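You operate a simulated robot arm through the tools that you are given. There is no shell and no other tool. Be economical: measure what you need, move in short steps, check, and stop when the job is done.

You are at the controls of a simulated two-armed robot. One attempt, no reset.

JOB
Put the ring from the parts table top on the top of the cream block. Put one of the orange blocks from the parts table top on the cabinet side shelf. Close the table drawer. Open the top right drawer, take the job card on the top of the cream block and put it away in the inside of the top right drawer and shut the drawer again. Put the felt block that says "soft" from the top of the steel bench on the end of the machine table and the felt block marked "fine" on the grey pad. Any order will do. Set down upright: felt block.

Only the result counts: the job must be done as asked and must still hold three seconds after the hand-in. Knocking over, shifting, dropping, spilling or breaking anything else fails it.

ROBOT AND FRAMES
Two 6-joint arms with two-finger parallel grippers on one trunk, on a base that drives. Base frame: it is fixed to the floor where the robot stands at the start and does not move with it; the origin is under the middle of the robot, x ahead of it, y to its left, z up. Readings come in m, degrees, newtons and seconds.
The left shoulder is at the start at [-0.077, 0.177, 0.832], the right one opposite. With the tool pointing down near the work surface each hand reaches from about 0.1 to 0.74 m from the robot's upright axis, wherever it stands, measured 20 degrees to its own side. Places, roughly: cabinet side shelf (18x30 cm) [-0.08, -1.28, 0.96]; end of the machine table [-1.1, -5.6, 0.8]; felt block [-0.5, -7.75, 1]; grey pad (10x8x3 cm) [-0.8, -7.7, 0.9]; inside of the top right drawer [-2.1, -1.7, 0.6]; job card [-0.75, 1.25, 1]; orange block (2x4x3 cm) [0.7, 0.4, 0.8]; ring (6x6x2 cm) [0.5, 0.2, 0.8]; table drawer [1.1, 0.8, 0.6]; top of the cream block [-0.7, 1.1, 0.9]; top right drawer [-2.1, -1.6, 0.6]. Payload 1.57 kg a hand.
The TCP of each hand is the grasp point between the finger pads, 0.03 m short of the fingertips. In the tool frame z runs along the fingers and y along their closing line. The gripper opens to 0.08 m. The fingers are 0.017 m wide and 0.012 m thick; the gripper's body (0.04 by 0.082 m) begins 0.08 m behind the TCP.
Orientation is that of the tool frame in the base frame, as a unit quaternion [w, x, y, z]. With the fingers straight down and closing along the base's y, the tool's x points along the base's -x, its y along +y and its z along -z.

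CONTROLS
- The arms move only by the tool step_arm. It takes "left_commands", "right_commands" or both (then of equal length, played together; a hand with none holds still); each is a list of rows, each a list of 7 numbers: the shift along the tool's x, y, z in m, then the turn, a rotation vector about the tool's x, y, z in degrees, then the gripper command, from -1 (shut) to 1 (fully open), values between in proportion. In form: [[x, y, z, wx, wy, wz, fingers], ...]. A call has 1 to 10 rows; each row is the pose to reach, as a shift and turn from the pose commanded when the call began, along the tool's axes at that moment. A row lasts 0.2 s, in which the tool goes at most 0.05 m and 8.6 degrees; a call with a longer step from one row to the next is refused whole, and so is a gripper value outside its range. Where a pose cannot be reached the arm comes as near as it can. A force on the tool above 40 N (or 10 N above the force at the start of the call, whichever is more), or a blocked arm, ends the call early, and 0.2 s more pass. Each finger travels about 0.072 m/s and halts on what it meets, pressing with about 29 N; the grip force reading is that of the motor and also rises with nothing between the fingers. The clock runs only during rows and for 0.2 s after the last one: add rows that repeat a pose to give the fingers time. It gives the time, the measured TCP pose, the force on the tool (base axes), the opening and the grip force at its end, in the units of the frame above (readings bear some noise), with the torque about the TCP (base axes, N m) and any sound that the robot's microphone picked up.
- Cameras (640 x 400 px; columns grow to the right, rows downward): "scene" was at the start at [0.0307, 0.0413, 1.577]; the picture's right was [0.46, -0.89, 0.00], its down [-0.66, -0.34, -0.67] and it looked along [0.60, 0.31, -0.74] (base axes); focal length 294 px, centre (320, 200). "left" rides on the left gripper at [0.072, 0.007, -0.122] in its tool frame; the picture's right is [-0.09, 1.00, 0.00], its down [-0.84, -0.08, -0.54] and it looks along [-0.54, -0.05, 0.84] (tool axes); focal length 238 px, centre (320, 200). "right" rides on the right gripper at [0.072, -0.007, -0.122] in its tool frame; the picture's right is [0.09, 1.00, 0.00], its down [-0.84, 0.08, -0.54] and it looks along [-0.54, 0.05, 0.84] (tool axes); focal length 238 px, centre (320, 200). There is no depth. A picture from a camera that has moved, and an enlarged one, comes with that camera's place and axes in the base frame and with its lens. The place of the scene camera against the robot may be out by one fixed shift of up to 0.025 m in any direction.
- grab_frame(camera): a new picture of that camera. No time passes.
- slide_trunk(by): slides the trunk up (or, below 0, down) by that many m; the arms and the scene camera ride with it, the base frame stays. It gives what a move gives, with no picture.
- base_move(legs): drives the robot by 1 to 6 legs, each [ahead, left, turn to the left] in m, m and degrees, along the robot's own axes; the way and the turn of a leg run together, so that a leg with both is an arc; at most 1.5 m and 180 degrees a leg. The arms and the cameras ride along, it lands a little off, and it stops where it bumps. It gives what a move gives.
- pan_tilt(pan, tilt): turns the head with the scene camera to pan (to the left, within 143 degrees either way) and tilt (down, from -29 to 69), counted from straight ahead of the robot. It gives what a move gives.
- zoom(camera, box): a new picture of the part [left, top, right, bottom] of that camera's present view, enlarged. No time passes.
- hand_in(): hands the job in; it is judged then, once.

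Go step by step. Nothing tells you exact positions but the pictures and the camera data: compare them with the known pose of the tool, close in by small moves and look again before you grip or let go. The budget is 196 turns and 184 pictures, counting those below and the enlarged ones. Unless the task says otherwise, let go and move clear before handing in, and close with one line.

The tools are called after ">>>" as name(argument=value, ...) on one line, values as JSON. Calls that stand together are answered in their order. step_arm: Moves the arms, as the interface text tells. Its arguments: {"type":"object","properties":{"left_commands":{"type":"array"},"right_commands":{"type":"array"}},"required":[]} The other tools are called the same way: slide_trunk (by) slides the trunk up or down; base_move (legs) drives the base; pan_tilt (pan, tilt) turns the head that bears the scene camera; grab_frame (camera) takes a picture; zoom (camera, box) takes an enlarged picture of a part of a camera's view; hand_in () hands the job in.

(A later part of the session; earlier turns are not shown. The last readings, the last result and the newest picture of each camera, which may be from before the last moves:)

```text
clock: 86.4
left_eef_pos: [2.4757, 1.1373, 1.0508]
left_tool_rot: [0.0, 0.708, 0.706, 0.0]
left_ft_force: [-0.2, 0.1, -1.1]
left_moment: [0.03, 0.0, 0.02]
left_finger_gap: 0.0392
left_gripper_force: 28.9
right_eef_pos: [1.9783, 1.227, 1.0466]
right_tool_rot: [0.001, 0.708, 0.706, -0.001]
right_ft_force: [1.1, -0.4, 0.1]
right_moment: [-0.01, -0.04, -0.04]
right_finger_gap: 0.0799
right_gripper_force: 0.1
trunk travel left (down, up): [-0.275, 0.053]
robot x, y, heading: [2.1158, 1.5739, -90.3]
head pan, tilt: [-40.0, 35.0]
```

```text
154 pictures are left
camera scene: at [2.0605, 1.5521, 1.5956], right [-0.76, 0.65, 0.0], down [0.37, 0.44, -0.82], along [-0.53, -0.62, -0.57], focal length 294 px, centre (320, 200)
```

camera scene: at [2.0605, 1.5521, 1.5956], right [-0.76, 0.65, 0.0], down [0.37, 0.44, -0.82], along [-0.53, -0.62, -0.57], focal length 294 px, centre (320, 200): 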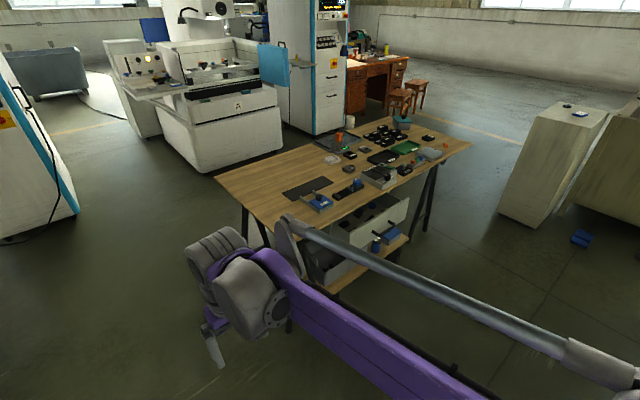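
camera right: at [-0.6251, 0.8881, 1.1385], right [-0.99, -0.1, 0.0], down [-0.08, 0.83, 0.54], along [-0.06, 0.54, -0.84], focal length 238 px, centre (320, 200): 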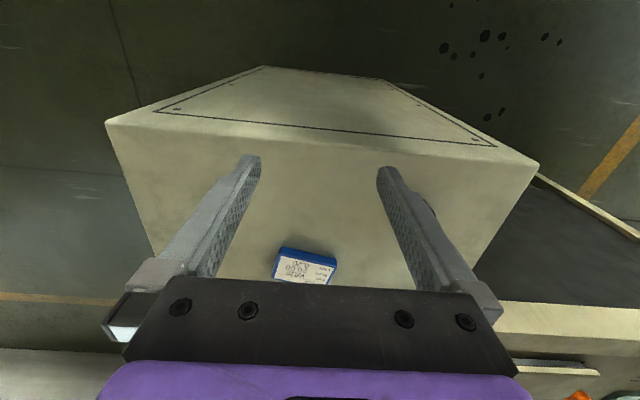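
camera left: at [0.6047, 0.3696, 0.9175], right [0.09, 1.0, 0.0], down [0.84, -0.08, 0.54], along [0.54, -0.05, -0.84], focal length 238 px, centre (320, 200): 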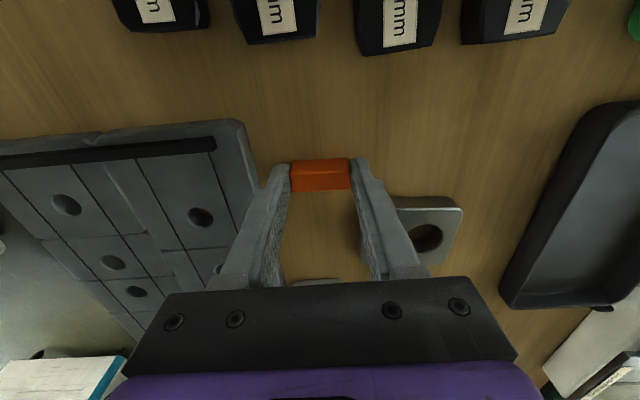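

The robot is on the north-east side; drawer front visible. Zoom in.

>>> zoom(camera="scene", box=[210, 120, 480, 300])

>>> base_move(legs=[[0, -0.9, 0]])

>>> pan_tilt(pan=0, tilt=55)

>>> grab_frame(camera="scene")

```text
2.22 times, centred on (345, 210) of scene
camera zoom: at [2.0605, 1.5521, 1.5956], right [-0.76, 0.65, 0.0], down [0.37, 0.44, -0.82], along [-0.53, -0.62, -0.57], focal length 653 px, centre (264, 178)
```

zoom: 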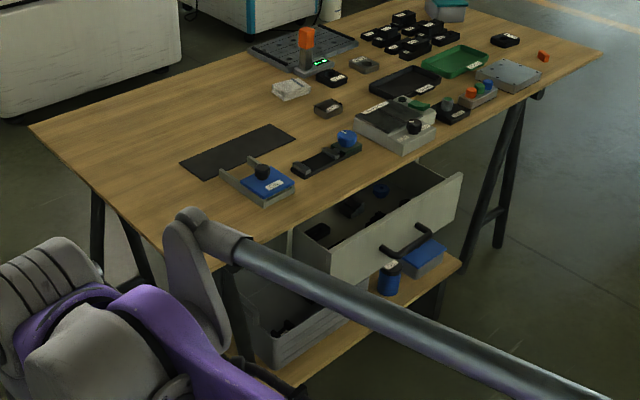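

```text
clock: 94.7
left_eef_pos: [1.5718, 1.1411, 1.0506]
left_tool_rot: [-0.001, 0.711, 0.703, 0.0]
left_ft_force: [0.8, 0.9, -1.2]
left_moment: [-0.05, -0.01, -0.01]
left_finger_gap: 0.0394
left_gripper_force: 28.9
right_eef_pos: [1.0766, 1.2344, 1.0475]
right_tool_rot: [0.001, 0.711, 0.704, -0.001]
right_ft_force: [-0.4, 0.6, 1.2]
right_moment: [0.02, 0.02, 0.03]
right_finger_gap: 0.0801
right_gripper_force: 0.1
trunk travel left (down, up): [-0.275, 0.053]
robot x, y, heading: [1.2147, 1.5815, -90.6]
head pan, tilt: [-40.0, 35.0]
```

```text
clock: 95.7
left_eef_pos: [1.5727, 1.1408, 1.0512]
left_tool_rot: [0.0, 0.711, 0.703, 0.0]
left_ft_force: [-0.4, 0.1, -1.4]
left_moment: [0.01, 0.0, -0.02]
left_finger_gap: 0.0391
left_gripper_force: 29.2
right_eef_pos: [1.076, 1.2339, 1.0462]
right_tool_rot: [0.001, 0.711, 0.703, -0.001]
right_ft_force: [0.5, 0.7, 0.1]
right_moment: [0.01, 0.0, 0.0]
right_finger_gap: 0.08
right_gripper_force: 0.0
trunk travel left (down, up): [-0.275, 0.053]
robot x, y, heading: [1.2137, 1.579, -90.8]
head pan, tilt: [0.0, 55.0]
```

```text
152 pictures are left
camera scene: at [1.2173, 1.5541, 1.5675], right [-1.0, 0.01, 0.0], down [0.01, 0.82, -0.57], along [-0.01, -0.57, -0.82], focal length 294 px, centre (320, 200)
```

scene: 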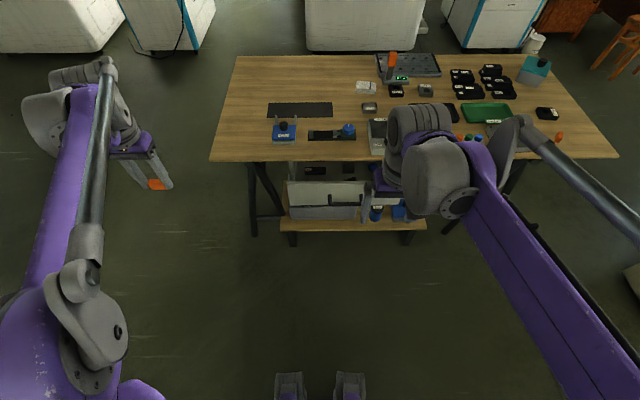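

Zoom in on the drawer front in this view.

>>> zoom(camera="scene", box=[240, 140, 440, 260])

>>> grab_frame(camera="right")

```text
3.20 times, centred on (340, 200) of scene
camera zoom: at [1.2173, 1.5541, 1.5675], right [-1.0, 0.01, 0.0], down [0.01, 0.82, -0.57], along [-0.01, -0.57, -0.82], focal length 941 px, centre (256, 200)
```

zoom: 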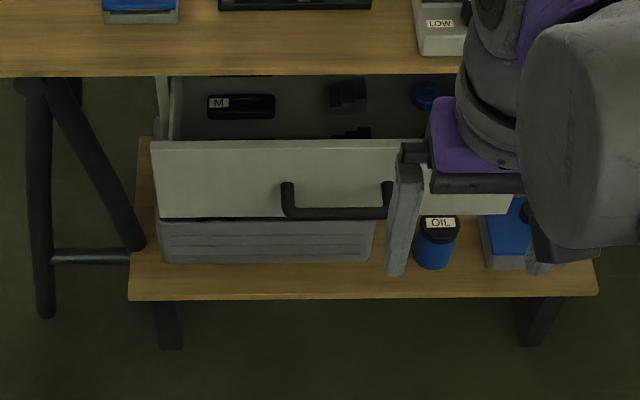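

```text
150 pictures are left
camera right: at [1.0703, 1.3077, 1.1692], right [1.0, 0.08, 0.0], down [0.07, -0.84, 0.54], along [0.04, -0.54, -0.84], focal length 238 px, centre (320, 200)
```

right: 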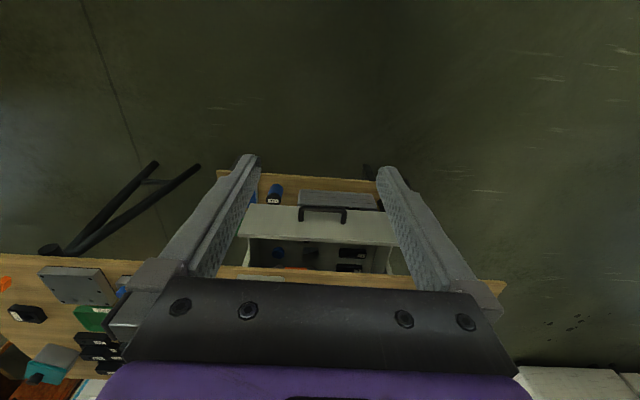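

Drawer panel is at about y 0.855, z 0.535–0.675, handle centre x≈1.10. Bring the right hand, closed and tilted forward 50°, in front of the panel above the handle.

>>> step_arm(right_commands=[[-0.028, 0.002, 0.038, 0, -5, 0, -1], [-0.056, 0.005, 0.075, 0, -10, 0, -1], [-0.084, 0.007, 0.113, 0, -15, 0, -1], [-0.112, 0.01, 0.15, 0, -20, 0, -1], [-0.14, 0.012, 0.188, 0, -25, 0, -1], [-0.168, 0.014, 0.226, 0, -30, 0, -1], [-0.196, 0.017, 0.263, 0, -35, 0, -1], [-0.224, 0.02, 0.3, 0, -40, 0, -1], [-0.252, 0.022, 0.338, 0, -45, 0, -1], [-0.275, 0.024, 0.376, 0, -50, 0, -1]])

>>> zoom(camera="scene", box=[240, 140, 440, 260])

>>> grab_frame(camera="right")

```text
clock: 97.9
left_eef_pos: [1.5726, 1.1401, 1.0494]
left_tool_rot: [0.0, 0.712, 0.703, 0.0]
left_ft_force: [0.4, 0.7, -0.2]
left_moment: [0.05, 0.01, 0.02]
left_finger_gap: 0.0393
left_gripper_force: 28.7
right_eef_pos: [1.0952, 0.9563, 0.6723]
right_tool_rot: [0.299, 0.644, 0.636, -0.302]
right_ft_force: [-0.6, -1.0, 0.0]
right_moment: [0.01, 0.0, -0.04]
right_finger_gap: 0.0001
right_gripper_force: 21.6
trunk travel left (down, up): [-0.275, 0.053]
robot x, y, heading: [1.217, 1.5823, -90.5]
head pan, tilt: [0.0, 55.0]
```

```text
3.20 times, centred on (340, 200) of scene
camera zoom: at [1.2172, 1.5531, 1.5675], right [-1.0, 0.01, 0.0], down [0.01, 0.82, -0.57], along [-0.01, -0.57, -0.82], focal length 941 px, centre (256, 200)
```

zoom: 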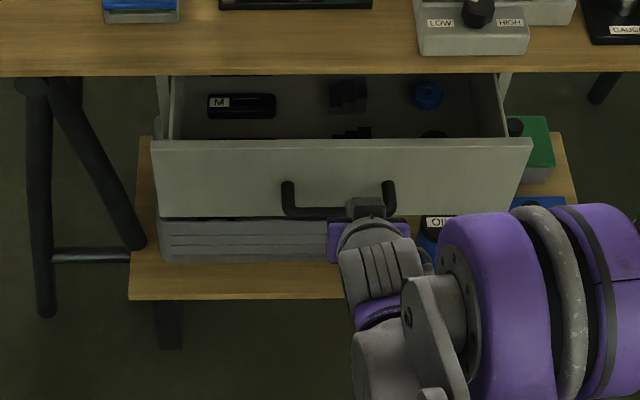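

```text
148 pictures are left
camera right: at [1.0901, 1.0971, 0.6953], right [1.0, 0.05, -0.07], down [0.08, -0.12, 0.99], along [0.04, -0.99, -0.12], focal length 238 px, centre (320, 200)
```

right: 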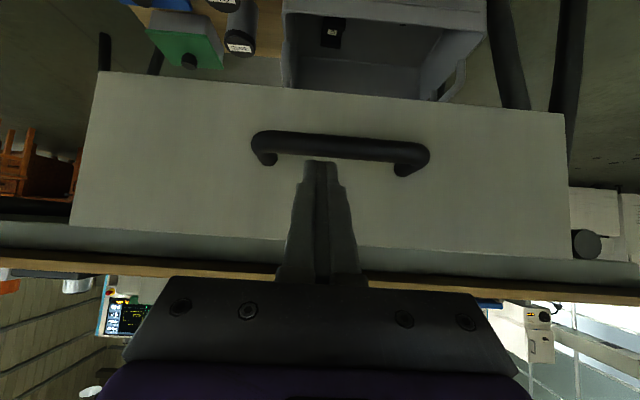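

The panel is at about y 0.886, z 0.575–0.71. Raise the tip above the handle bar and push in.

>>> step_arm(right_commands=[[-0.023, 0, -0.0193, 0, 0, 0, -1], [-0.0359, 0, -0.004, 0, 0, 0, -1], [-0.0488, 0, 0.0113, 0, 0, 0, -1], [-0.058, 0, 0.0225, 0, 0, 0, -1], [-0.067, 0, 0.033, 0, 0, 0, -1], [-0.0745, 0, 0.042, 0, 0, 0, -1], [-0.0815, 0, 0.05, 0, 0, 0, -1]])

>>> grab_frame(camera="right")

>>> zoom(camera="scene", box=[240, 140, 440, 260])

```text
clock: 99.5
left_eef_pos: [1.573, 1.1406, 1.0498]
left_tool_rot: [-0.001, 0.711, 0.703, -0.001]
left_ft_force: [-0.4, -0.4, -0.9]
left_moment: [0.0, 0.01, -0.04]
left_finger_gap: 0.0392
left_gripper_force: 29.1
right_eef_pos: [1.097, 0.8681, 0.7015]
right_tool_rot: [0.299, 0.644, 0.637, -0.3]
right_ft_force: [-0.2, -0.2, 0.1]
right_moment: [0.0, -0.01, 0.0]
right_finger_gap: 0.0001
right_gripper_force: 21.4
trunk travel left (down, up): [-0.275, 0.053]
robot x, y, heading: [1.2164, 1.5778, -90.9]
head pan, tilt: [0.0, 55.0]
```

```text
147 pictures are left
camera right: at [1.0917, 1.0082, 0.7266], right [1.0, 0.05, -0.07], down [0.08, -0.12, 0.99], along [0.04, -0.99, -0.12], focal length 238 px, centre (320, 200)
```

right: 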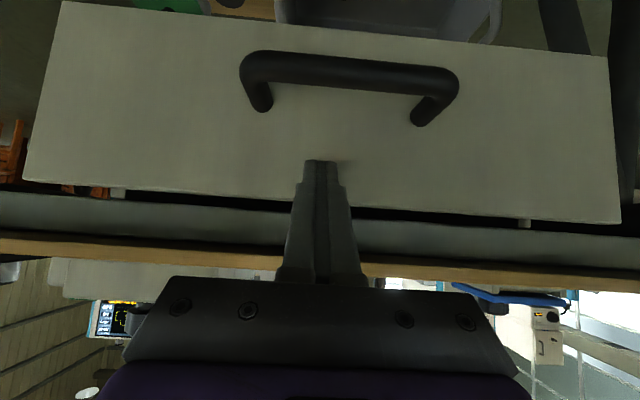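

```text
3.20 times, centred on (340, 200) of scene
camera zoom: at [1.2174, 1.5539, 1.5675], right [-1.0, 0.01, 0.0], down [0.01, 0.82, -0.57], along [-0.01, -0.57, -0.82], focal length 941 px, centre (256, 200)
```

zoom: 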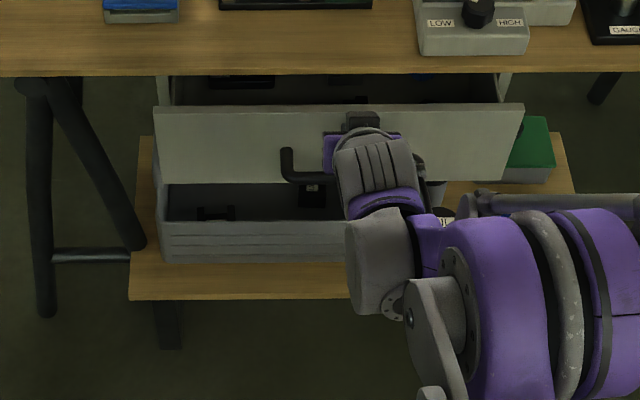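

The drawer is sliding in with little force. Push on until it stops.

>>> step_arm(right_commands=[[-0.0096, 0, 0.0115, 0, 0, 0, -1], [-0.0193, 0, 0.023, 0, 0, 0, -1], [-0.0289, 0, 0.0345, 0, 0, 0, -1], [-0.0354, 0, 0.042, 0, 0, 0, -1], [-0.0418, 0, 0.0498, 0, 0, 0, -1], [-0.048, 0, 0.0575, 0, 0, 0, -1], [-0.0546, 0, 0.065, 0, 0, 0, -1]])

>>> grab_frame(camera="right")

>>> zoom(camera="scene", box=[240, 140, 440, 260])

```text
clock: 100.8
left_eef_pos: [1.5723, 1.1426, 1.0504]
left_tool_rot: [0.0, 0.711, 0.703, 0.0]
left_ft_force: [0.4, -0.2, -1.7]
left_moment: [0.06, 0.03, -0.02]
left_finger_gap: 0.0393
left_gripper_force: 28.7
right_eef_pos: [1.0935, 0.8056, 0.701]
right_tool_rot: [0.294, 0.647, 0.637, -0.298]
right_ft_force: [1.1, 25.3, 8.2]
right_moment: [0.12, -0.05, 0.04]
right_finger_gap: 0.0
right_gripper_force: 21.5
trunk travel left (down, up): [-0.275, 0.053]
robot x, y, heading: [1.2188, 1.5823, -91.0]
head pan, tilt: [0.0, 55.0]
stopped in row 6 (right hand): the force on the tool passed its limit at 45 N (the readings are from after the stop); the commanded pose is now the measured one
```

```text
145 pictures are left
camera right: at [1.0893, 0.9466, 0.7259], right [1.0, 0.05, -0.07], down [0.08, -0.13, 0.99], along [0.04, -0.99, -0.13], focal length 238 px, centre (320, 200)
```

right: 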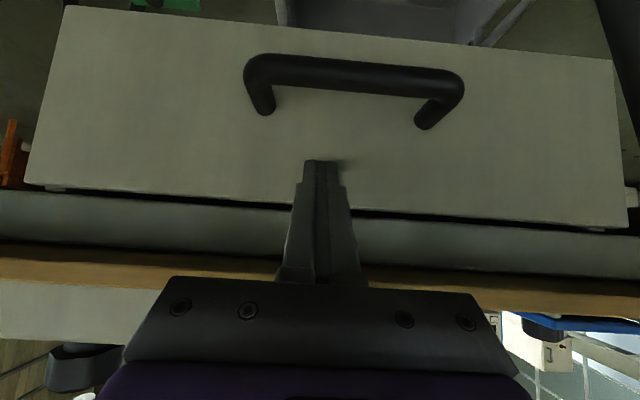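

```text
3.20 times, centred on (340, 200) of scene
camera zoom: at [1.2174, 1.5563, 1.5676], right [-1.0, 0.01, 0.0], down [0.01, 0.82, -0.57], along [-0.01, -0.57, -0.82], focal length 941 px, centre (256, 200)
```

zoom: 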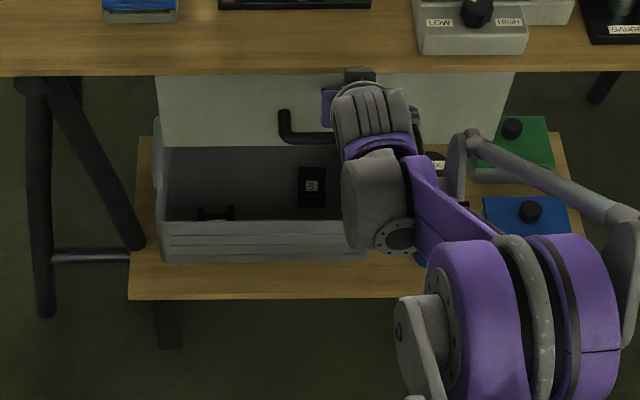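

It stopped hard; check whether it's fully shut by backing the hand away and looking.

>>> step_arm(right_commands=[[0.026, 0, -0.031, 0, 0, 0, -1], [0.052, 0, -0.062, 0, 0, 0, -1], [0.052, 0, -0.11, 0, 0, 0, -1], [0.052, -0.03, -0.15, 0, 0, 0, -1], [0.052, -0.06, -0.19, 0, 0, 0, -1]])

>>> grab_frame(camera="right")

>>> zoom(camera="scene", box=[240, 140, 440, 260])

```text
clock: 102.0
left_eef_pos: [1.5727, 1.1418, 1.0497]
left_tool_rot: [0.001, 0.711, 0.703, -0.001]
left_ft_force: [-0.2, 1.5, -0.8]
left_moment: [0.02, -0.03, 0.02]
left_finger_gap: 0.0393
left_gripper_force: 28.9
right_eef_pos: [1.0366, 0.9826, 0.7838]
right_tool_rot: [0.295, 0.646, 0.637, -0.299]
right_ft_force: [0.3, 0.3, 1.3]
right_moment: [0.0, 0.03, 0.0]
right_finger_gap: 0.0
right_gripper_force: 21.0
trunk travel left (down, up): [-0.275, 0.053]
robot x, y, heading: [1.2134, 1.5794, -90.8]
head pan, tilt: [0.0, 55.0]
```

```text
143 pictures are left
camera right: at [1.0321, 1.124, 0.809], right [1.0, 0.05, -0.07], down [0.08, -0.13, 0.99], along [0.04, -0.99, -0.13], focal length 238 px, centre (320, 200)
```

right: 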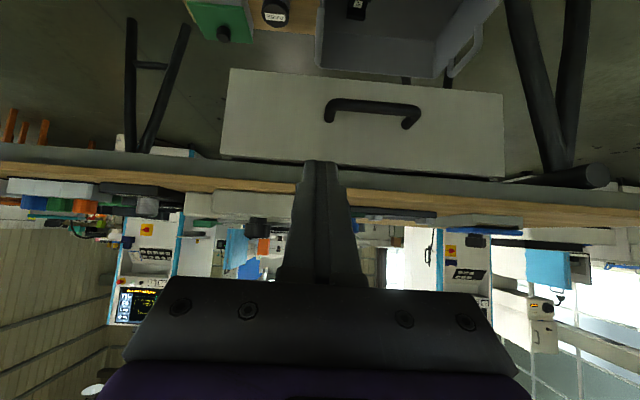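

```text
3.20 times, centred on (340, 200) of scene
camera zoom: at [1.217, 1.5556, 1.5675], right [-1.0, 0.01, 0.0], down [0.01, 0.82, -0.57], along [-0.01, -0.57, -0.82], focal length 941 px, centre (256, 200)
```

zoom: 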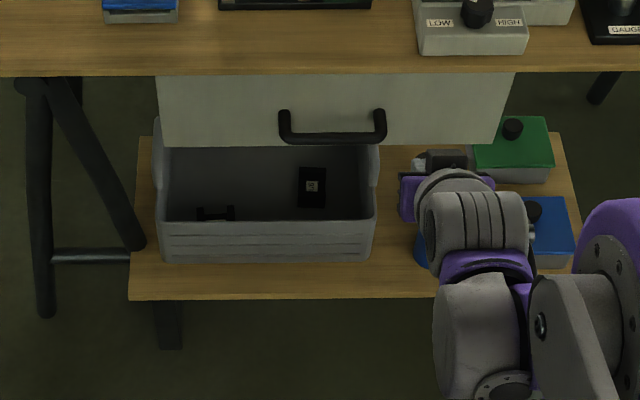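

Contact was at the fingertip on the panel with a hard stop, and the panel is tucked under the top: drawer shut. Now straighten the right hand and drive to the east side of the cream cabinet for the card.

>>> step_arm(right_commands=[[-0.0045, 0, -0.036, 0, 5, 0, -1], [-0.009, 0, -0.072, 0, 10, 0, -1], [-0.0135, 0, -0.108, 0, 15, 0, 0], [-0.018, 0, -0.144, 0, 20, 0, 1], [-0.0225, 0, -0.18, 0, 25, 0, 1], [-0.027, 0, -0.216, 0, 30, 0, 1], [-0.0315, 0, -0.252, 0, 35, 0, 1], [-0.036, 0, -0.288, 0, 40, 0, 1], [-0.0405, 0, -0.324, 0, 45, 0, 1], [-0.045, 0, -0.36, 0, 50, 0, 1]])

>>> base_move(legs=[[0, 0, -89.2], [1.22, 0.4, 0]])

>>> pan_tilt(pan=0, tilt=45)

>>> grab_frame(camera="scene")

>>> grab_frame(camera="right")

```text
clock: 104.2
left_eef_pos: [1.5723, 1.1405, 1.0494]
left_tool_rot: [-0.001, 0.711, 0.703, 0.0]
left_ft_force: [-0.4, 0.8, -1.1]
left_moment: [0.01, 0.03, 0.01]
left_finger_gap: 0.0394
left_gripper_force: 29.0
right_eef_pos: [1.0406, 1.2307, 1.0489]
right_tool_rot: [-0.003, 0.711, 0.703, 0.002]
right_ft_force: [-0.2, 0.5, -0.2]
right_moment: [0.02, -0.02, -0.02]
right_finger_gap: 0.0797
right_gripper_force: 0.0
trunk travel left (down, up): [-0.275, 0.053]
robot x, y, heading: [1.2154, 1.5803, -90.6]
head pan, tilt: [0.0, 55.0]
```

```text
clock: 114.5
left_eef_pos: [-0.4863, 0.9014, 1.0508]
left_tool_rot: [0.0, 1.0, -0.029, 0.0]
left_ft_force: [-0.1, 0.5, -0.9]
left_moment: [0.01, 0.02, 0.01]
left_finger_gap: 0.039
left_gripper_force: 29.0
right_eef_pos: [-0.3722, 1.4304, 1.0495]
right_tool_rot: [0.0, 1.0, -0.029, 0.003]
right_ft_force: [0.0, -0.1, 0.3]
right_moment: [-0.02, 0.0, 0.02]
right_finger_gap: 0.0802
right_gripper_force: 0.0
trunk travel left (down, up): [-0.275, 0.053]
robot x, y, heading: [-0.0324, 1.2374, 176.6]
head pan, tilt: [0.0, 55.0]
```

```text
clock: 115.2
left_eef_pos: [-0.4857, 0.9018, 1.0499]
left_tool_rot: [0.0, 1.0, -0.029, 0.0]
left_ft_force: [0.8, -0.1, -0.8]
left_moment: [0.0, 0.04, 0.04]
left_finger_gap: 0.0392
left_gripper_force: 28.5
right_eef_pos: [-0.3713, 1.4285, 1.0486]
right_tool_rot: [0.0, 1.0, -0.03, 0.003]
right_ft_force: [0.0, 0.1, 0.5]
right_moment: [0.03, 0.0, -0.01]
right_finger_gap: 0.0801
right_gripper_force: 0.1
trunk travel left (down, up): [-0.275, 0.053]
robot x, y, heading: [-0.03, 1.2336, 176.6]
head pan, tilt: [0.0, 45.0]
```

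```text
141 pictures are left
camera scene: at [-0.0675, 1.2445, 1.5808], right [0.06, 1.0, 0.0], down [0.71, -0.04, -0.71], along [-0.71, 0.04, -0.71], focal length 294 px, centre (320, 200)
```

scene: 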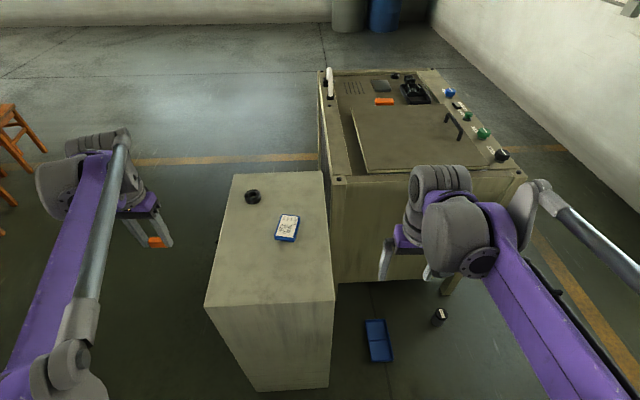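

```text
140 pictures are left
camera right: at [-0.2997, 1.4327, 1.1725], right [0.03, -1.0, 0.0], down [-0.84, -0.03, 0.54], along [-0.54, -0.02, -0.84], focal length 238 px, centre (320, 200)
```

right: 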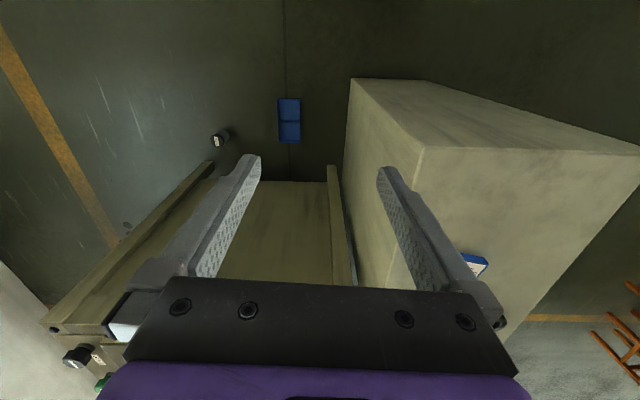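

Card confirmed at about [-0.635, 1.175]. Move the right hand above it with an 8° yaw.

>>> step_arm(right_commands=[[-0.028, 0.031, 0, 0, 0, 1, 1], [-0.056, 0.061, 0, 0, 0, 2, 1], [-0.084, 0.092, 0, 0, 0, 3, 1], [-0.112, 0.122, 0, 0, 0, 4, 1], [-0.14, 0.153, 0, 0, 0, 5, 1], [-0.168, 0.184, 0, 0, 0, 6, 1], [-0.196, 0.214, 0, 0, 0, 7, 1], [-0.224, 0.245, 0, 0, 0, 8, 1], [-0.246, 0.269, 0.03, 0, 0, 8, 1], [-0.246, 0.269, 0.05, 0, 0, 8, 1]])

>>> grab_frame(camera="right")

```text
clock: 117.4
left_eef_pos: [-0.4846, 0.9025, 1.0502]
left_tool_rot: [0.0, 1.0, -0.028, -0.001]
left_ft_force: [0.4, 0.1, -1.5]
left_moment: [-0.06, 0.01, 0.02]
left_finger_gap: 0.0391
left_gripper_force: 29.4
right_eef_pos: [-0.6312, 1.1729, 0.9991]
right_tool_rot: [0.0, 0.995, -0.1, 0.003]
right_ft_force: [0.8, -0.9, 0.1]
right_moment: [-0.01, 0.04, 0.03]
right_finger_gap: 0.0799
right_gripper_force: 0.0
trunk travel left (down, up): [-0.275, 0.053]
robot x, y, heading: [-0.0248, 1.2389, 176.3]
head pan, tilt: [0.0, 45.0]
```

```text
139 pictures are left
camera right: at [-0.5598, 1.1668, 1.1225], right [-0.11, -0.99, 0.0], down [-0.84, 0.09, 0.54], along [-0.53, 0.06, -0.84], focal length 238 px, centre (320, 200)
```

right: 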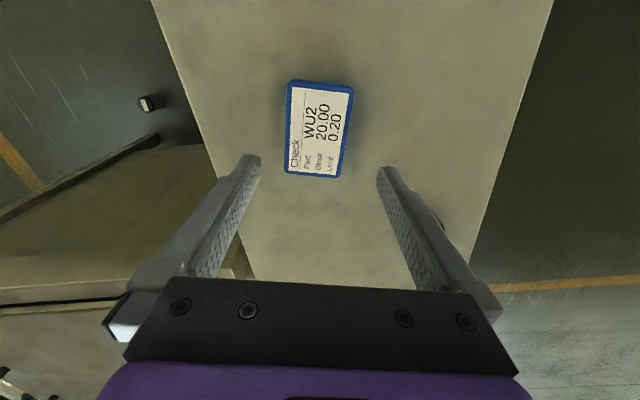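

Card centred at [-0.628, 1.178] and the yaw matches. Descend and grip.

>>> step_arm(right_commands=[[0.002, -0.0055, 0.03, 0, 0, 0, 1], [0.002, -0.0055, 0.06, 0, 0, 0, 1], [0.002, -0.0055, 0.084, 0, 0, 0, 1], [0.002, -0.0055, 0.084, 0, 0, 0, 1]])

>>> grab_frame(camera="right")

```text
clock: 118.4
left_eef_pos: [-0.4848, 0.9004, 1.0503]
left_tool_rot: [-0.001, 1.0, -0.029, 0.0]
left_ft_force: [0.2, 0.0, -2.1]
left_moment: [-0.04, 0.01, 0.01]
left_finger_gap: 0.0392
left_gripper_force: 29.3
right_eef_pos: [-0.6299, 1.1797, 0.9138]
right_tool_rot: [0.001, 0.995, -0.1, 0.003]
right_ft_force: [-0.6, 0.7, -0.2]
right_moment: [0.01, -0.03, 0.0]
right_finger_gap: 0.0801
right_gripper_force: 0.1
trunk travel left (down, up): [-0.275, 0.053]
robot x, y, heading: [-0.0302, 1.239, 176.4]
head pan, tilt: [0.0, 45.0]
```

```text
138 pictures are left
camera right: at [-0.5581, 1.1725, 1.0365], right [-0.11, -0.99, 0.0], down [-0.84, 0.09, 0.54], along [-0.53, 0.06, -0.84], focal length 238 px, centre (320, 200)
```

right: 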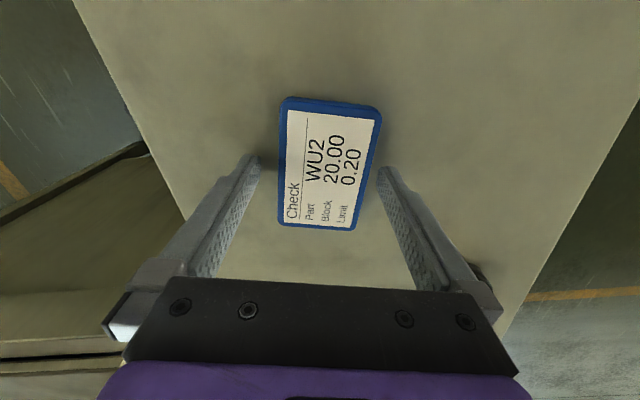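

Card is nicely between the fingers. Close and lift.

>>> step_arm(right_commands=[[0, -0.001, 0.0, 0, 0, 0, 0.4], [0, -0.001, 0.0, 0, 0, 0, -0.2], [0, -0.001, 0.0, 0, 0, 0, -1], [0, -0.001, 0, 0, 0, 0, -1], [0, -0.001, 0, 0, 0, 0, -1]])

>>> step_arm(right_commands=[[0, 0, -0.03, 0, 0, 0, -1], [0, 0, -0.07, 0, 0, 0, -1], [0, 0, -0.11, 0, 0, 0, -1], [0, 0, -0.15, 0, 0, 0, -1]])

>>> grab_frame(camera="right")

```text
clock: 119.6
left_eef_pos: [-0.4852, 0.9016, 1.0492]
left_tool_rot: [0.0, 1.0, -0.029, 0.0]
left_ft_force: [0.3, 0.1, -1.2]
left_moment: [-0.02, 0.01, 0.0]
left_finger_gap: 0.0392
left_gripper_force: 28.8
right_eef_pos: [-0.6296, 1.1806, 0.9148]
right_tool_rot: [0.001, 0.995, -0.099, 0.003]
right_ft_force: [0.3, 0.4, -0.3]
right_moment: [0.02, -0.01, 0.01]
right_finger_gap: 0.0591
right_gripper_force: 29.0
trunk travel left (down, up): [-0.275, 0.053]
robot x, y, heading: [-0.027, 1.2341, 176.7]
head pan, tilt: [0.0, 45.0]
```

```text
clock: 120.6
left_eef_pos: [-0.4838, 0.9007, 1.0501]
left_tool_rot: [0.0, 1.0, -0.028, 0.0]
left_ft_force: [-0.4, -0.2, -2.2]
left_moment: [-0.01, -0.01, -0.01]
left_finger_gap: 0.0395
left_gripper_force: 28.7
right_eef_pos: [-0.6178, 1.1841, 1.0488]
right_tool_rot: [0.0, 0.995, -0.1, 0.003]
right_ft_force: [-0.5, 0.4, -0.1]
right_moment: [-0.02, 0.04, 0.0]
right_finger_gap: 0.0592
right_gripper_force: 28.7
right hand out of reach, approached as far as the arm can: row 4
trunk travel left (down, up): [-0.275, 0.053]
robot x, y, heading: [-0.0318, 1.2372, 176.7]
head pan, tilt: [0.0, 45.0]
```

```text
137 pictures are left
camera right: at [-0.5469, 1.1786, 1.1706], right [-0.11, -0.99, 0.0], down [-0.84, 0.09, 0.54], along [-0.53, 0.06, -0.84], focal length 238 px, centre (320, 200)
```

right: 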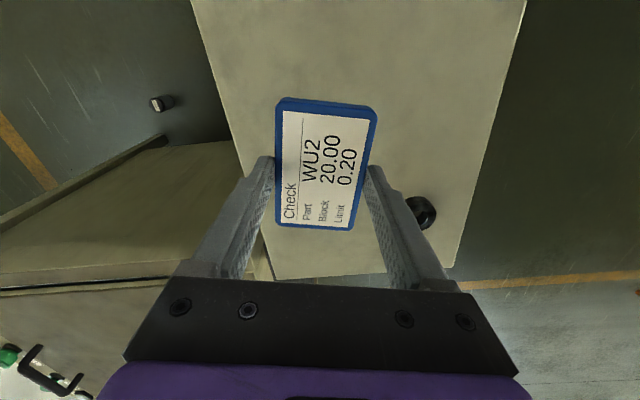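

Card held. Retract it, then loop back around the table to the control cabinet.

>>> step_arm(right_commands=[[0.045, 0, 0, 0, 0, 0, -1], [0.09, 0, 0, 0, 0, 0, -1], [0.135, 0, 0, 0, 0, 0, -1], [0.18, -0.02, 0, 0, 0, -2, -1], [0.22, -0.05, 0, 0, 0, -5, -1], [0.24, -0.09, 0, 0, 0, -8, -1]])

>>> base_move(legs=[[0, -0.35, 3.4], [-1.5, 0, 0], [-0.65, 0, 0], [0, 1.5, 0], [0, 0.4, 0], [1.5, 0, 0]])

```text
clock: 122.0
left_eef_pos: [-0.4842, 0.9026, 1.0524]
left_tool_rot: [0.001, 1.0, -0.028, -0.001]
left_ft_force: [0.1, 0.5, -0.6]
left_moment: [0.01, 0.03, 0.06]
left_finger_gap: 0.0392
left_gripper_force: 28.9
right_eef_pos: [-0.366, 1.2261, 1.0484]
right_tool_rot: [0.001, 1.0, -0.03, 0.002]
right_ft_force: [-0.7, 0.9, -0.5]
right_moment: [-0.05, 0.02, 0.02]
right_finger_gap: 0.0591
right_gripper_force: 29.0
trunk travel left (down, up): [-0.275, 0.053]
robot x, y, heading: [-0.0286, 1.2375, 176.8]
head pan, tilt: [0.0, 45.0]
```

```text
clock: 159.6
left_eef_pos: [0.184, -0.6907, 1.0502]
left_tool_rot: [0.0, 1.0, 0.0, -0.001]
left_ft_force: [-0.7, 0.6, -1.3]
left_moment: [0.01, -0.03, 0.03]
left_finger_gap: 0.0393
left_gripper_force: 29.5
right_eef_pos: [0.2826, -0.3593, 1.0471]
right_tool_rot: [0.0, 1.0, -0.001, 0.003]
right_ft_force: [0.1, 1.0, -0.1]
right_moment: [0.01, 0.04, 0.03]
right_finger_gap: 0.0591
right_gripper_force: 29.2
trunk travel left (down, up): [-0.275, 0.053]
robot x, y, heading: [0.6169, -0.3294, 179.8]
head pan, tilt: [0.0, 45.0]
```

Arrived at [0.62, -0.33]. Continue to in front of the side shelf and turn to face it.

>>> base_move(legs=[[0.84, 0, 0], [0, 0, 90]])

>>> pan_tilt(pan=10, tilt=30)

>>> grab_frame(camera="scene")

```text
clock: 167.9
left_eef_pos: [0.15, -0.7531, 1.0502]
left_tool_rot: [0.0, 0.699, 0.715, 0.0]
left_ft_force: [-0.2, -0.3, -0.7]
left_moment: [0.02, -0.02, -0.01]
left_finger_gap: 0.0394
left_gripper_force: 28.8
right_eef_pos: [-0.1822, -0.661, 1.0474]
right_tool_rot: [-0.002, 0.7, 0.714, 0.002]
right_ft_force: [-0.2, 0.1, 0.0]
right_moment: [-0.01, 0.02, -0.01]
right_finger_gap: 0.0589
right_gripper_force: 28.8
trunk travel left (down, up): [-0.275, 0.053]
robot x, y, heading: [-0.224, -0.3266, -89.0]
head pan, tilt: [0.0, 45.0]
```

```text
clock: 168.7
left_eef_pos: [0.1499, -0.7519, 1.0497]
left_tool_rot: [0.0, 0.7, 0.715, 0.0]
left_ft_force: [-0.4, 0.2, -0.5]
left_moment: [0.01, -0.01, 0.03]
left_finger_gap: 0.0393
left_gripper_force: 29.2
right_eef_pos: [-0.1828, -0.6606, 1.047]
right_tool_rot: [-0.002, 0.7, 0.714, 0.002]
right_ft_force: [-0.3, -0.2, -0.9]
right_moment: [0.0, -0.01, 0.01]
right_finger_gap: 0.0592
right_gripper_force: 29.2
trunk travel left (down, up): [-0.275, 0.053]
robot x, y, heading: [-0.2226, -0.3266, -88.7]
head pan, tilt: [10.0, 30.0]
```

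```text
136 pictures are left
camera scene: at [-0.2024, -0.3679, 1.6034], right [-0.98, -0.19, 0.0], down [-0.1, 0.49, -0.87], along [0.17, -0.85, -0.5], focal length 294 px, centre (320, 200)
```

scene: 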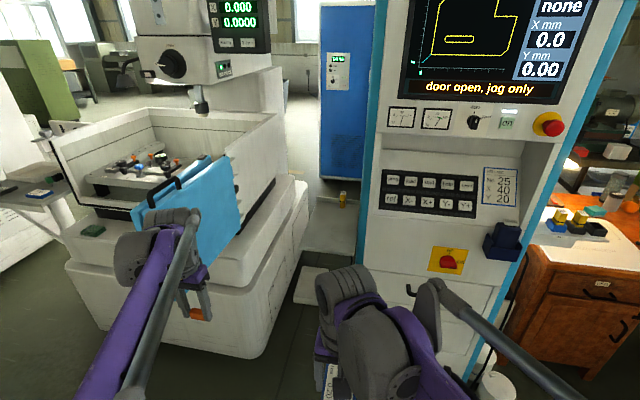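

Shelf centre about [-0.07, -1.28] with a yellow item at its far end. Tuck the right hand in, swing the left inward, and drive closer.

>>> step_arm(right_commands=[[0.03, -0.035, 0, 0, 0, 0, -1], [0.06, -0.07, 0, 0, 0, 0, -1], [0.09, -0.1, 0, 0, 0, 0, -1], [0.11, -0.13, 0, 0, 0, 0, -1], [0.11, -0.13, 0, 0, 0, 0, -1], [0.11, -0.13, 0, 0, 0, 0, -1]], left_commands=[[0, 0, -0.02, 0, 0, 0, -1], [0, -0.04, -0.03, 0, 0, 0, -1], [0, -0.08, -0.03, 0, 0, 0, -1], [0, -0.12, -0.03, 0, 0, 0, -1], [0, -0.16, -0.03, 0, 0, 0, -1], [0, -0.19, -0.03, 0, 0, 0, -1]])

>>> base_move(legs=[[0.37, 0, -1.0]])

>>> grab_frame(camera="left")

>>> grab_frame(camera="scene")

```text
clock: 170.1
left_eef_pos: [-0.0392, -0.7557, 1.0825]
left_tool_rot: [0.0, 0.699, 0.715, 0.0]
left_ft_force: [-0.6, -0.7, -1.4]
left_moment: [0.03, -0.01, 0.0]
left_finger_gap: 0.039
left_gripper_force: 28.9
right_eef_pos: [-0.3173, -0.5525, 1.0476]
right_tool_rot: [-0.003, 0.699, 0.715, 0.001]
right_ft_force: [0.3, -0.7, -0.4]
right_moment: [0.01, -0.02, -0.02]
right_finger_gap: 0.0592
right_gripper_force: 29.1
trunk travel left (down, up): [-0.275, 0.053]
robot x, y, heading: [-0.2203, -0.323, -88.6]
head pan, tilt: [10.0, 30.0]
```

```text
clock: 172.5
left_eef_pos: [-0.037, -1.1218, 1.0823]
left_tool_rot: [0.0, 0.702, 0.712, 0.0]
left_ft_force: [0.5, 0.3, -2.1]
left_moment: [0.03, -0.02, 0.02]
left_finger_gap: 0.0392
left_gripper_force: 29.3
right_eef_pos: [-0.3109, -0.9154, 1.0465]
right_tool_rot: [-0.002, 0.703, 0.711, 0.002]
right_ft_force: [-0.4, -0.2, -1.4]
right_moment: [-0.01, -0.02, -0.01]
right_finger_gap: 0.0588
right_gripper_force: 28.8
trunk travel left (down, up): [-0.275, 0.053]
robot x, y, heading: [-0.2161, -0.6882, -89.2]
head pan, tilt: [10.0, 30.0]
```

```text
135 pictures are left
camera left: at [-0.0321, -1.0494, 1.2029], right [1.0, -0.08, 0.0], down [-0.07, -0.84, 0.54], along [-0.04, -0.54, -0.84], focal length 238 px, centre (320, 200)
```

left: 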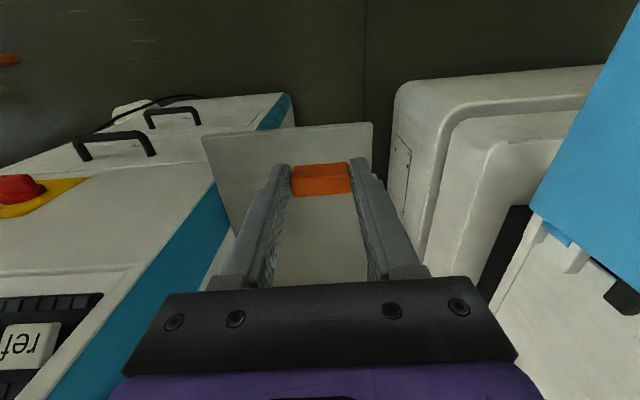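

```text
134 pictures are left
camera scene: at [-0.1967, -0.7318, 1.6034], right [-0.98, -0.19, 0.0], down [-0.09, 0.49, -0.87], along [0.16, -0.85, -0.5], focal length 294 px, centre (320, 200)
```

scene: 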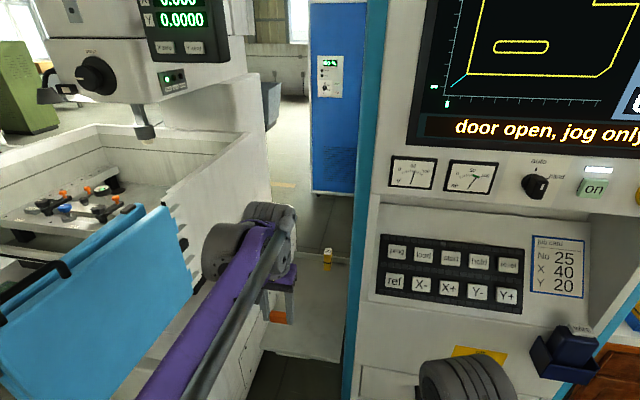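

Shelf spans x −0.16…0.02, y −1.117…−1.42. Move over [-0.06, -1.22] and lower.

>>> step_arm(left_commands=[[-0.05, -0.01, 0, 0, 0, 0, -1], [-0.1, -0.02, 0, 0, 0, 0, -1], [-0.1, -0.02, 0.03, 0, 0, 0, -1], [-0.1, -0.02, 0.055, 0, 0, 0, -1], [-0.1, -0.02, 0.055, 0, 0, 0, -1]])

>>> grab_frame(camera="left")

```text
refused: row 1 steps farther than a row can; nothing moved
```

```text
133 pictures are left
camera left: at [-0.0321, -1.0494, 1.2029], right [1.0, -0.08, 0.0], down [-0.07, -0.84, 0.54], along [-0.04, -0.54, -0.84], focal length 238 px, centre (320, 200)
```

left: 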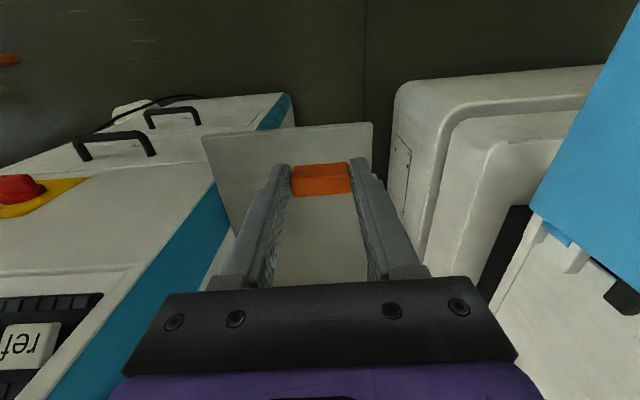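

Step was too long; repeat with shorter rows.

>>> step_arm(left_commands=[[-0.035, -0.007, 0, 0, 0, 0, -1], [-0.07, -0.014, 0, 0, 0, 0, -1], [-0.1, -0.02, 0, 0, 0, 0, -1], [-0.1, -0.02, 0.03, 0, 0, 0, -1], [-0.1, -0.02, 0.055, 0, 0, 0, -1], [-0.1, -0.02, 0.055, 0, 0, 0, -1]])

>>> grab_frame(camera="left")

```text
clock: 173.9
left_eef_pos: [-0.0568, -1.2214, 1.0271]
left_tool_rot: [0.0, 0.703, 0.712, 0.001]
left_ft_force: [0.0, 0.0, -0.2]
left_moment: [-0.01, 0.04, 0.01]
left_finger_gap: 0.039
left_gripper_force: 29.3
right_eef_pos: [-0.3108, -0.9154, 1.0481]
right_tool_rot: [-0.001, 0.703, 0.711, 0.002]
right_ft_force: [0.0, -0.2, -0.7]
right_moment: [-0.03, 0.0, 0.01]
right_finger_gap: 0.059
right_gripper_force: 29.3
trunk travel left (down, up): [-0.275, 0.053]
robot x, y, heading: [-0.2141, -0.6867, -89.4]
head pan, tilt: [10.0, 30.0]
```

```text
132 pictures are left
camera left: at [-0.0519, -1.1487, 1.148], right [1.0, -0.08, 0.0], down [-0.07, -0.84, 0.54], along [-0.04, -0.54, -0.84], focal length 238 px, centre (320, 200)
```

left: 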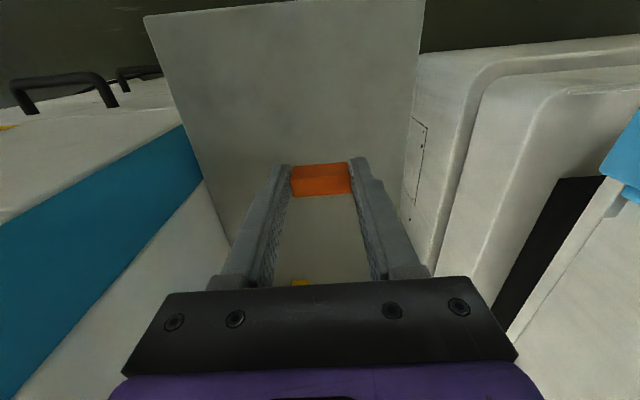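

Well over the shelf. Lower gently to contact.

>>> step_arm(left_commands=[[0, 0, 0.012, 0, 0, 0, -1], [0, 0, 0.024, 0, 0, 0, -1], [0, 0, 0.028, 0, 0, 0, -1], [0, 0, 0.032, 0, 0, 0, -1], [0, 0, 0.036, 0, 0, 0, -1], [0, 0, 0.04, 0, 0, 0, -1], [0, 0, 0.044, 0, 0, 0, -1], [0, 0, 0.048, 0, 0, 0, -1]])

>>> grab_frame(camera="left")

```text
clock: 175.7
left_eef_pos: [-0.0563, -1.2213, 0.9803]
left_tool_rot: [0.0, 0.702, 0.712, 0.0]
left_ft_force: [-0.7, -2.5, 27.0]
left_moment: [-0.18, 0.04, -0.05]
left_finger_gap: 0.0396
left_gripper_force: 28.7
right_eef_pos: [-0.3129, -0.9136, 1.0466]
right_tool_rot: [0.0, 0.703, 0.712, 0.002]
right_ft_force: [-0.6, -0.4, 0.2]
right_moment: [0.01, 0.01, -0.01]
right_finger_gap: 0.0588
right_gripper_force: 28.3
trunk travel left (down, up): [-0.275, 0.053]
robot x, y, heading: [-0.2148, -0.6865, -89.4]
head pan, tilt: [10.0, 30.0]
```

```text
131 pictures are left
camera left: at [-0.0515, -1.1483, 1.1013], right [1.0, -0.08, 0.0], down [-0.07, -0.84, 0.54], along [-0.04, -0.54, -0.84], focal length 238 px, centre (320, 200)
```

left: 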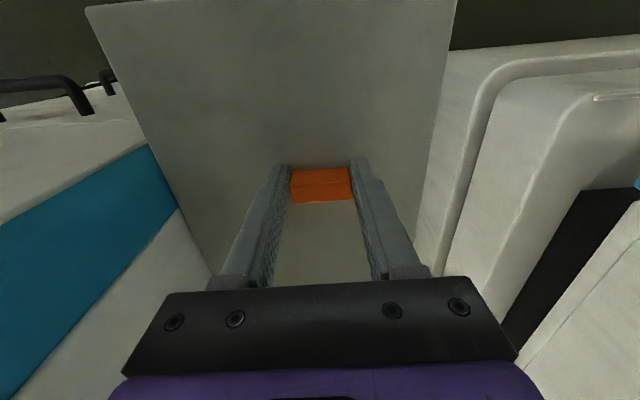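

Contact at TCP z 0.98. Release, rise and check.

>>> step_arm(left_commands=[[0, 0, -0.001, 0, 0, 0, -0.3], [0, 0, -0.001, 0, 0, 0, 0.4], [0, 0, -0.001, 0, 0, 0, 0.6], [0, 0, -0.03, 0, 0, 0, 0.6], [0, 0, -0.07, 0, 0, 0, 0.6], [0, 0, -0.11, 0, 0, 0, 0.6], [0.05, 0, -0.11, 0, 0, 0, 0.6], [0.1, 0, -0.11, 0, 0, 0, 0.6], [0.15, 0, -0.11, 0, 0, 0, 0.6]])

>>> grab_frame(camera="left")

>>> pan_tilt(pan=-55, tilt=25)

>>> grab_frame(camera="scene")

```text
clock: 177.7
left_eef_pos: [-0.0589, -1.0679, 1.0886]
left_tool_rot: [0.0, 0.702, 0.712, -0.001]
left_ft_force: [-0.1, -0.4, 0.8]
left_moment: [-0.04, 0.02, -0.01]
left_finger_gap: 0.064
left_gripper_force: 0.0
right_eef_pos: [-0.3115, -0.9143, 1.0475]
right_tool_rot: [-0.002, 0.703, 0.711, 0.0]
right_ft_force: [-0.2, 0.0, -0.5]
right_moment: [-0.01, 0.02, 0.0]
right_finger_gap: 0.0589
right_gripper_force: 29.3
trunk travel left (down, up): [-0.275, 0.053]
robot x, y, heading: [-0.2139, -0.6905, -89.0]
head pan, tilt: [10.0, 30.0]
```

```text
130 pictures are left
camera left: at [-0.0544, -0.9956, 1.2098], right [1.0, -0.08, 0.0], down [-0.07, -0.84, 0.54], along [-0.04, -0.54, -0.84], focal length 238 px, centre (320, 200)
```

left: 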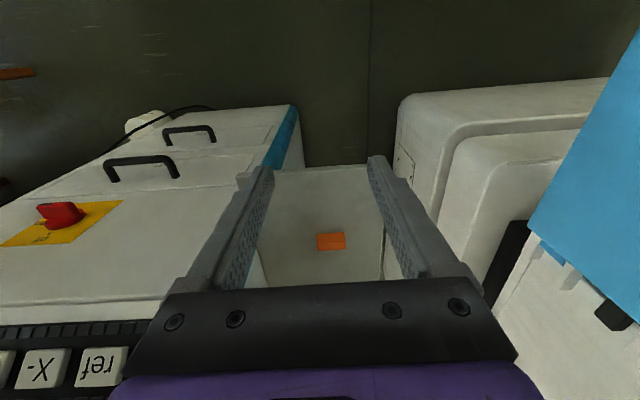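

```text
clock: 179.0
left_eef_pos: [-0.0584, -1.0719, 1.0888]
left_tool_rot: [0.0, 0.702, 0.712, 0.0]
left_ft_force: [0.1, 0.0, 0.0]
left_moment: [0.02, 0.02, -0.01]
left_finger_gap: 0.0641
left_gripper_force: 0.0
right_eef_pos: [-0.3098, -0.9165, 1.047]
right_tool_rot: [-0.002, 0.703, 0.711, 0.002]
right_ft_force: [1.0, -0.4, -1.3]
right_moment: [0.02, 0.01, 0.01]
right_finger_gap: 0.0593
right_gripper_force: 29.1
trunk travel left (down, up): [-0.275, 0.053]
robot x, y, heading: [-0.2129, -0.685, -89.1]
head pan, tilt: [-55.0, 25.0]
```

```text
129 pictures are left
camera scene: at [-0.2883, -0.6967, 1.6115], right [-0.58, 0.81, 0.0], down [0.34, 0.25, -0.91], along [-0.74, -0.53, -0.42], focal length 294 px, centre (320, 200)
```

scene: 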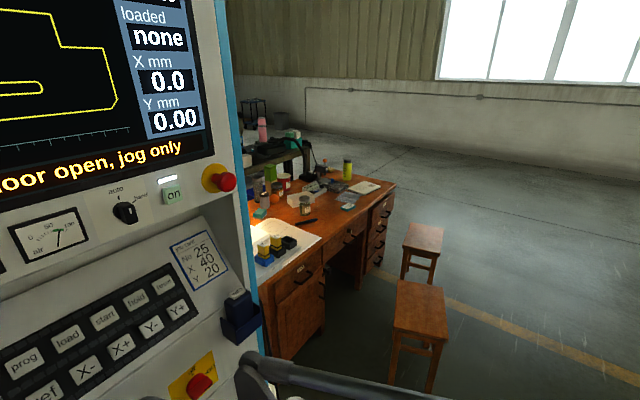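

Orange block stands on the shelf. Now back off and drive west to view the desk drawer and the stools in front of it.

>>> base_move(legs=[[-0.5, 0, 0], [0, -1.5, -1], [0, -0.4, 0]])

>>> pan_tilt(pan=0, tilt=40)

>>> grab_frame(camera="scene")

```text
clock: 198.5
left_eef_pos: [-1.9706, -0.5818, 1.0885]
left_tool_rot: [0.0, 0.707, 0.707, 0.0]
left_ft_force: [-0.6, 0.3, -0.7]
left_moment: [-0.01, -0.01, 0.02]
left_finger_gap: 0.0639
left_gripper_force: 0.1
right_eef_pos: [-2.2216, -0.4239, 1.0491]
right_tool_rot: [-0.002, 0.708, 0.706, 0.002]
right_ft_force: [0.4, -0.5, -0.9]
right_moment: [0.02, -0.01, 0.0]
right_finger_gap: 0.0588
right_gripper_force: 29.2
trunk travel left (down, up): [-0.275, 0.053]
robot x, y, heading: [-2.123, -0.1988, -90.1]
head pan, tilt: [-55.0, 25.0]
```

```text
clock: 199.8
left_eef_pos: [-1.9727, -0.5819, 1.0889]
left_tool_rot: [0.0, 0.707, 0.707, -0.001]
left_ft_force: [0.5, 0.3, 0.2]
left_moment: [0.03, 0.02, 0.0]
left_finger_gap: 0.0642
left_gripper_force: 0.0
right_eef_pos: [-2.2218, -0.4238, 1.0478]
right_tool_rot: [-0.002, 0.708, 0.706, 0.002]
right_ft_force: [0.1, 0.6, -0.3]
right_moment: [0.03, -0.02, -0.01]
right_finger_gap: 0.0589
right_gripper_force: 28.9
trunk travel left (down, up): [-0.275, 0.053]
robot x, y, heading: [-2.1218, -0.1989, -90.2]
head pan, tilt: [0.0, 40.0]
```

```text
128 pictures are left
camera scene: at [-2.1202, -0.2364, 1.5882], right [-1.0, 0.0, 0.0], down [0.0, 0.64, -0.77], along [0.0, -0.77, -0.64], focal length 294 px, centre (320, 200)
```

scene: 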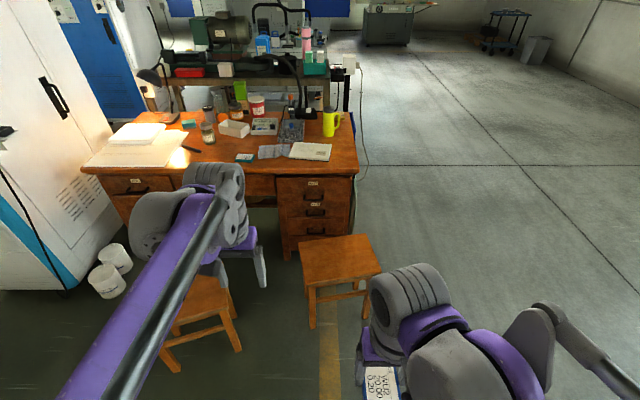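

>>> zoom(camera="scene", box=[230, 120, 400, 340])

```text
1.82 times, centred on (315, 230) of scene
camera zoom: at [-2.1202, -0.2364, 1.5882], right [-1.0, 0.0, 0.0], down [0.0, 0.64, -0.77], along [0.0, -0.77, -0.64], focal length 534 px, centre (329, 146)
```

zoom: 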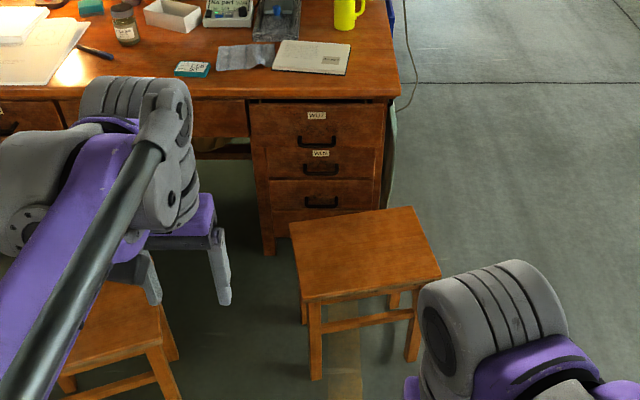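

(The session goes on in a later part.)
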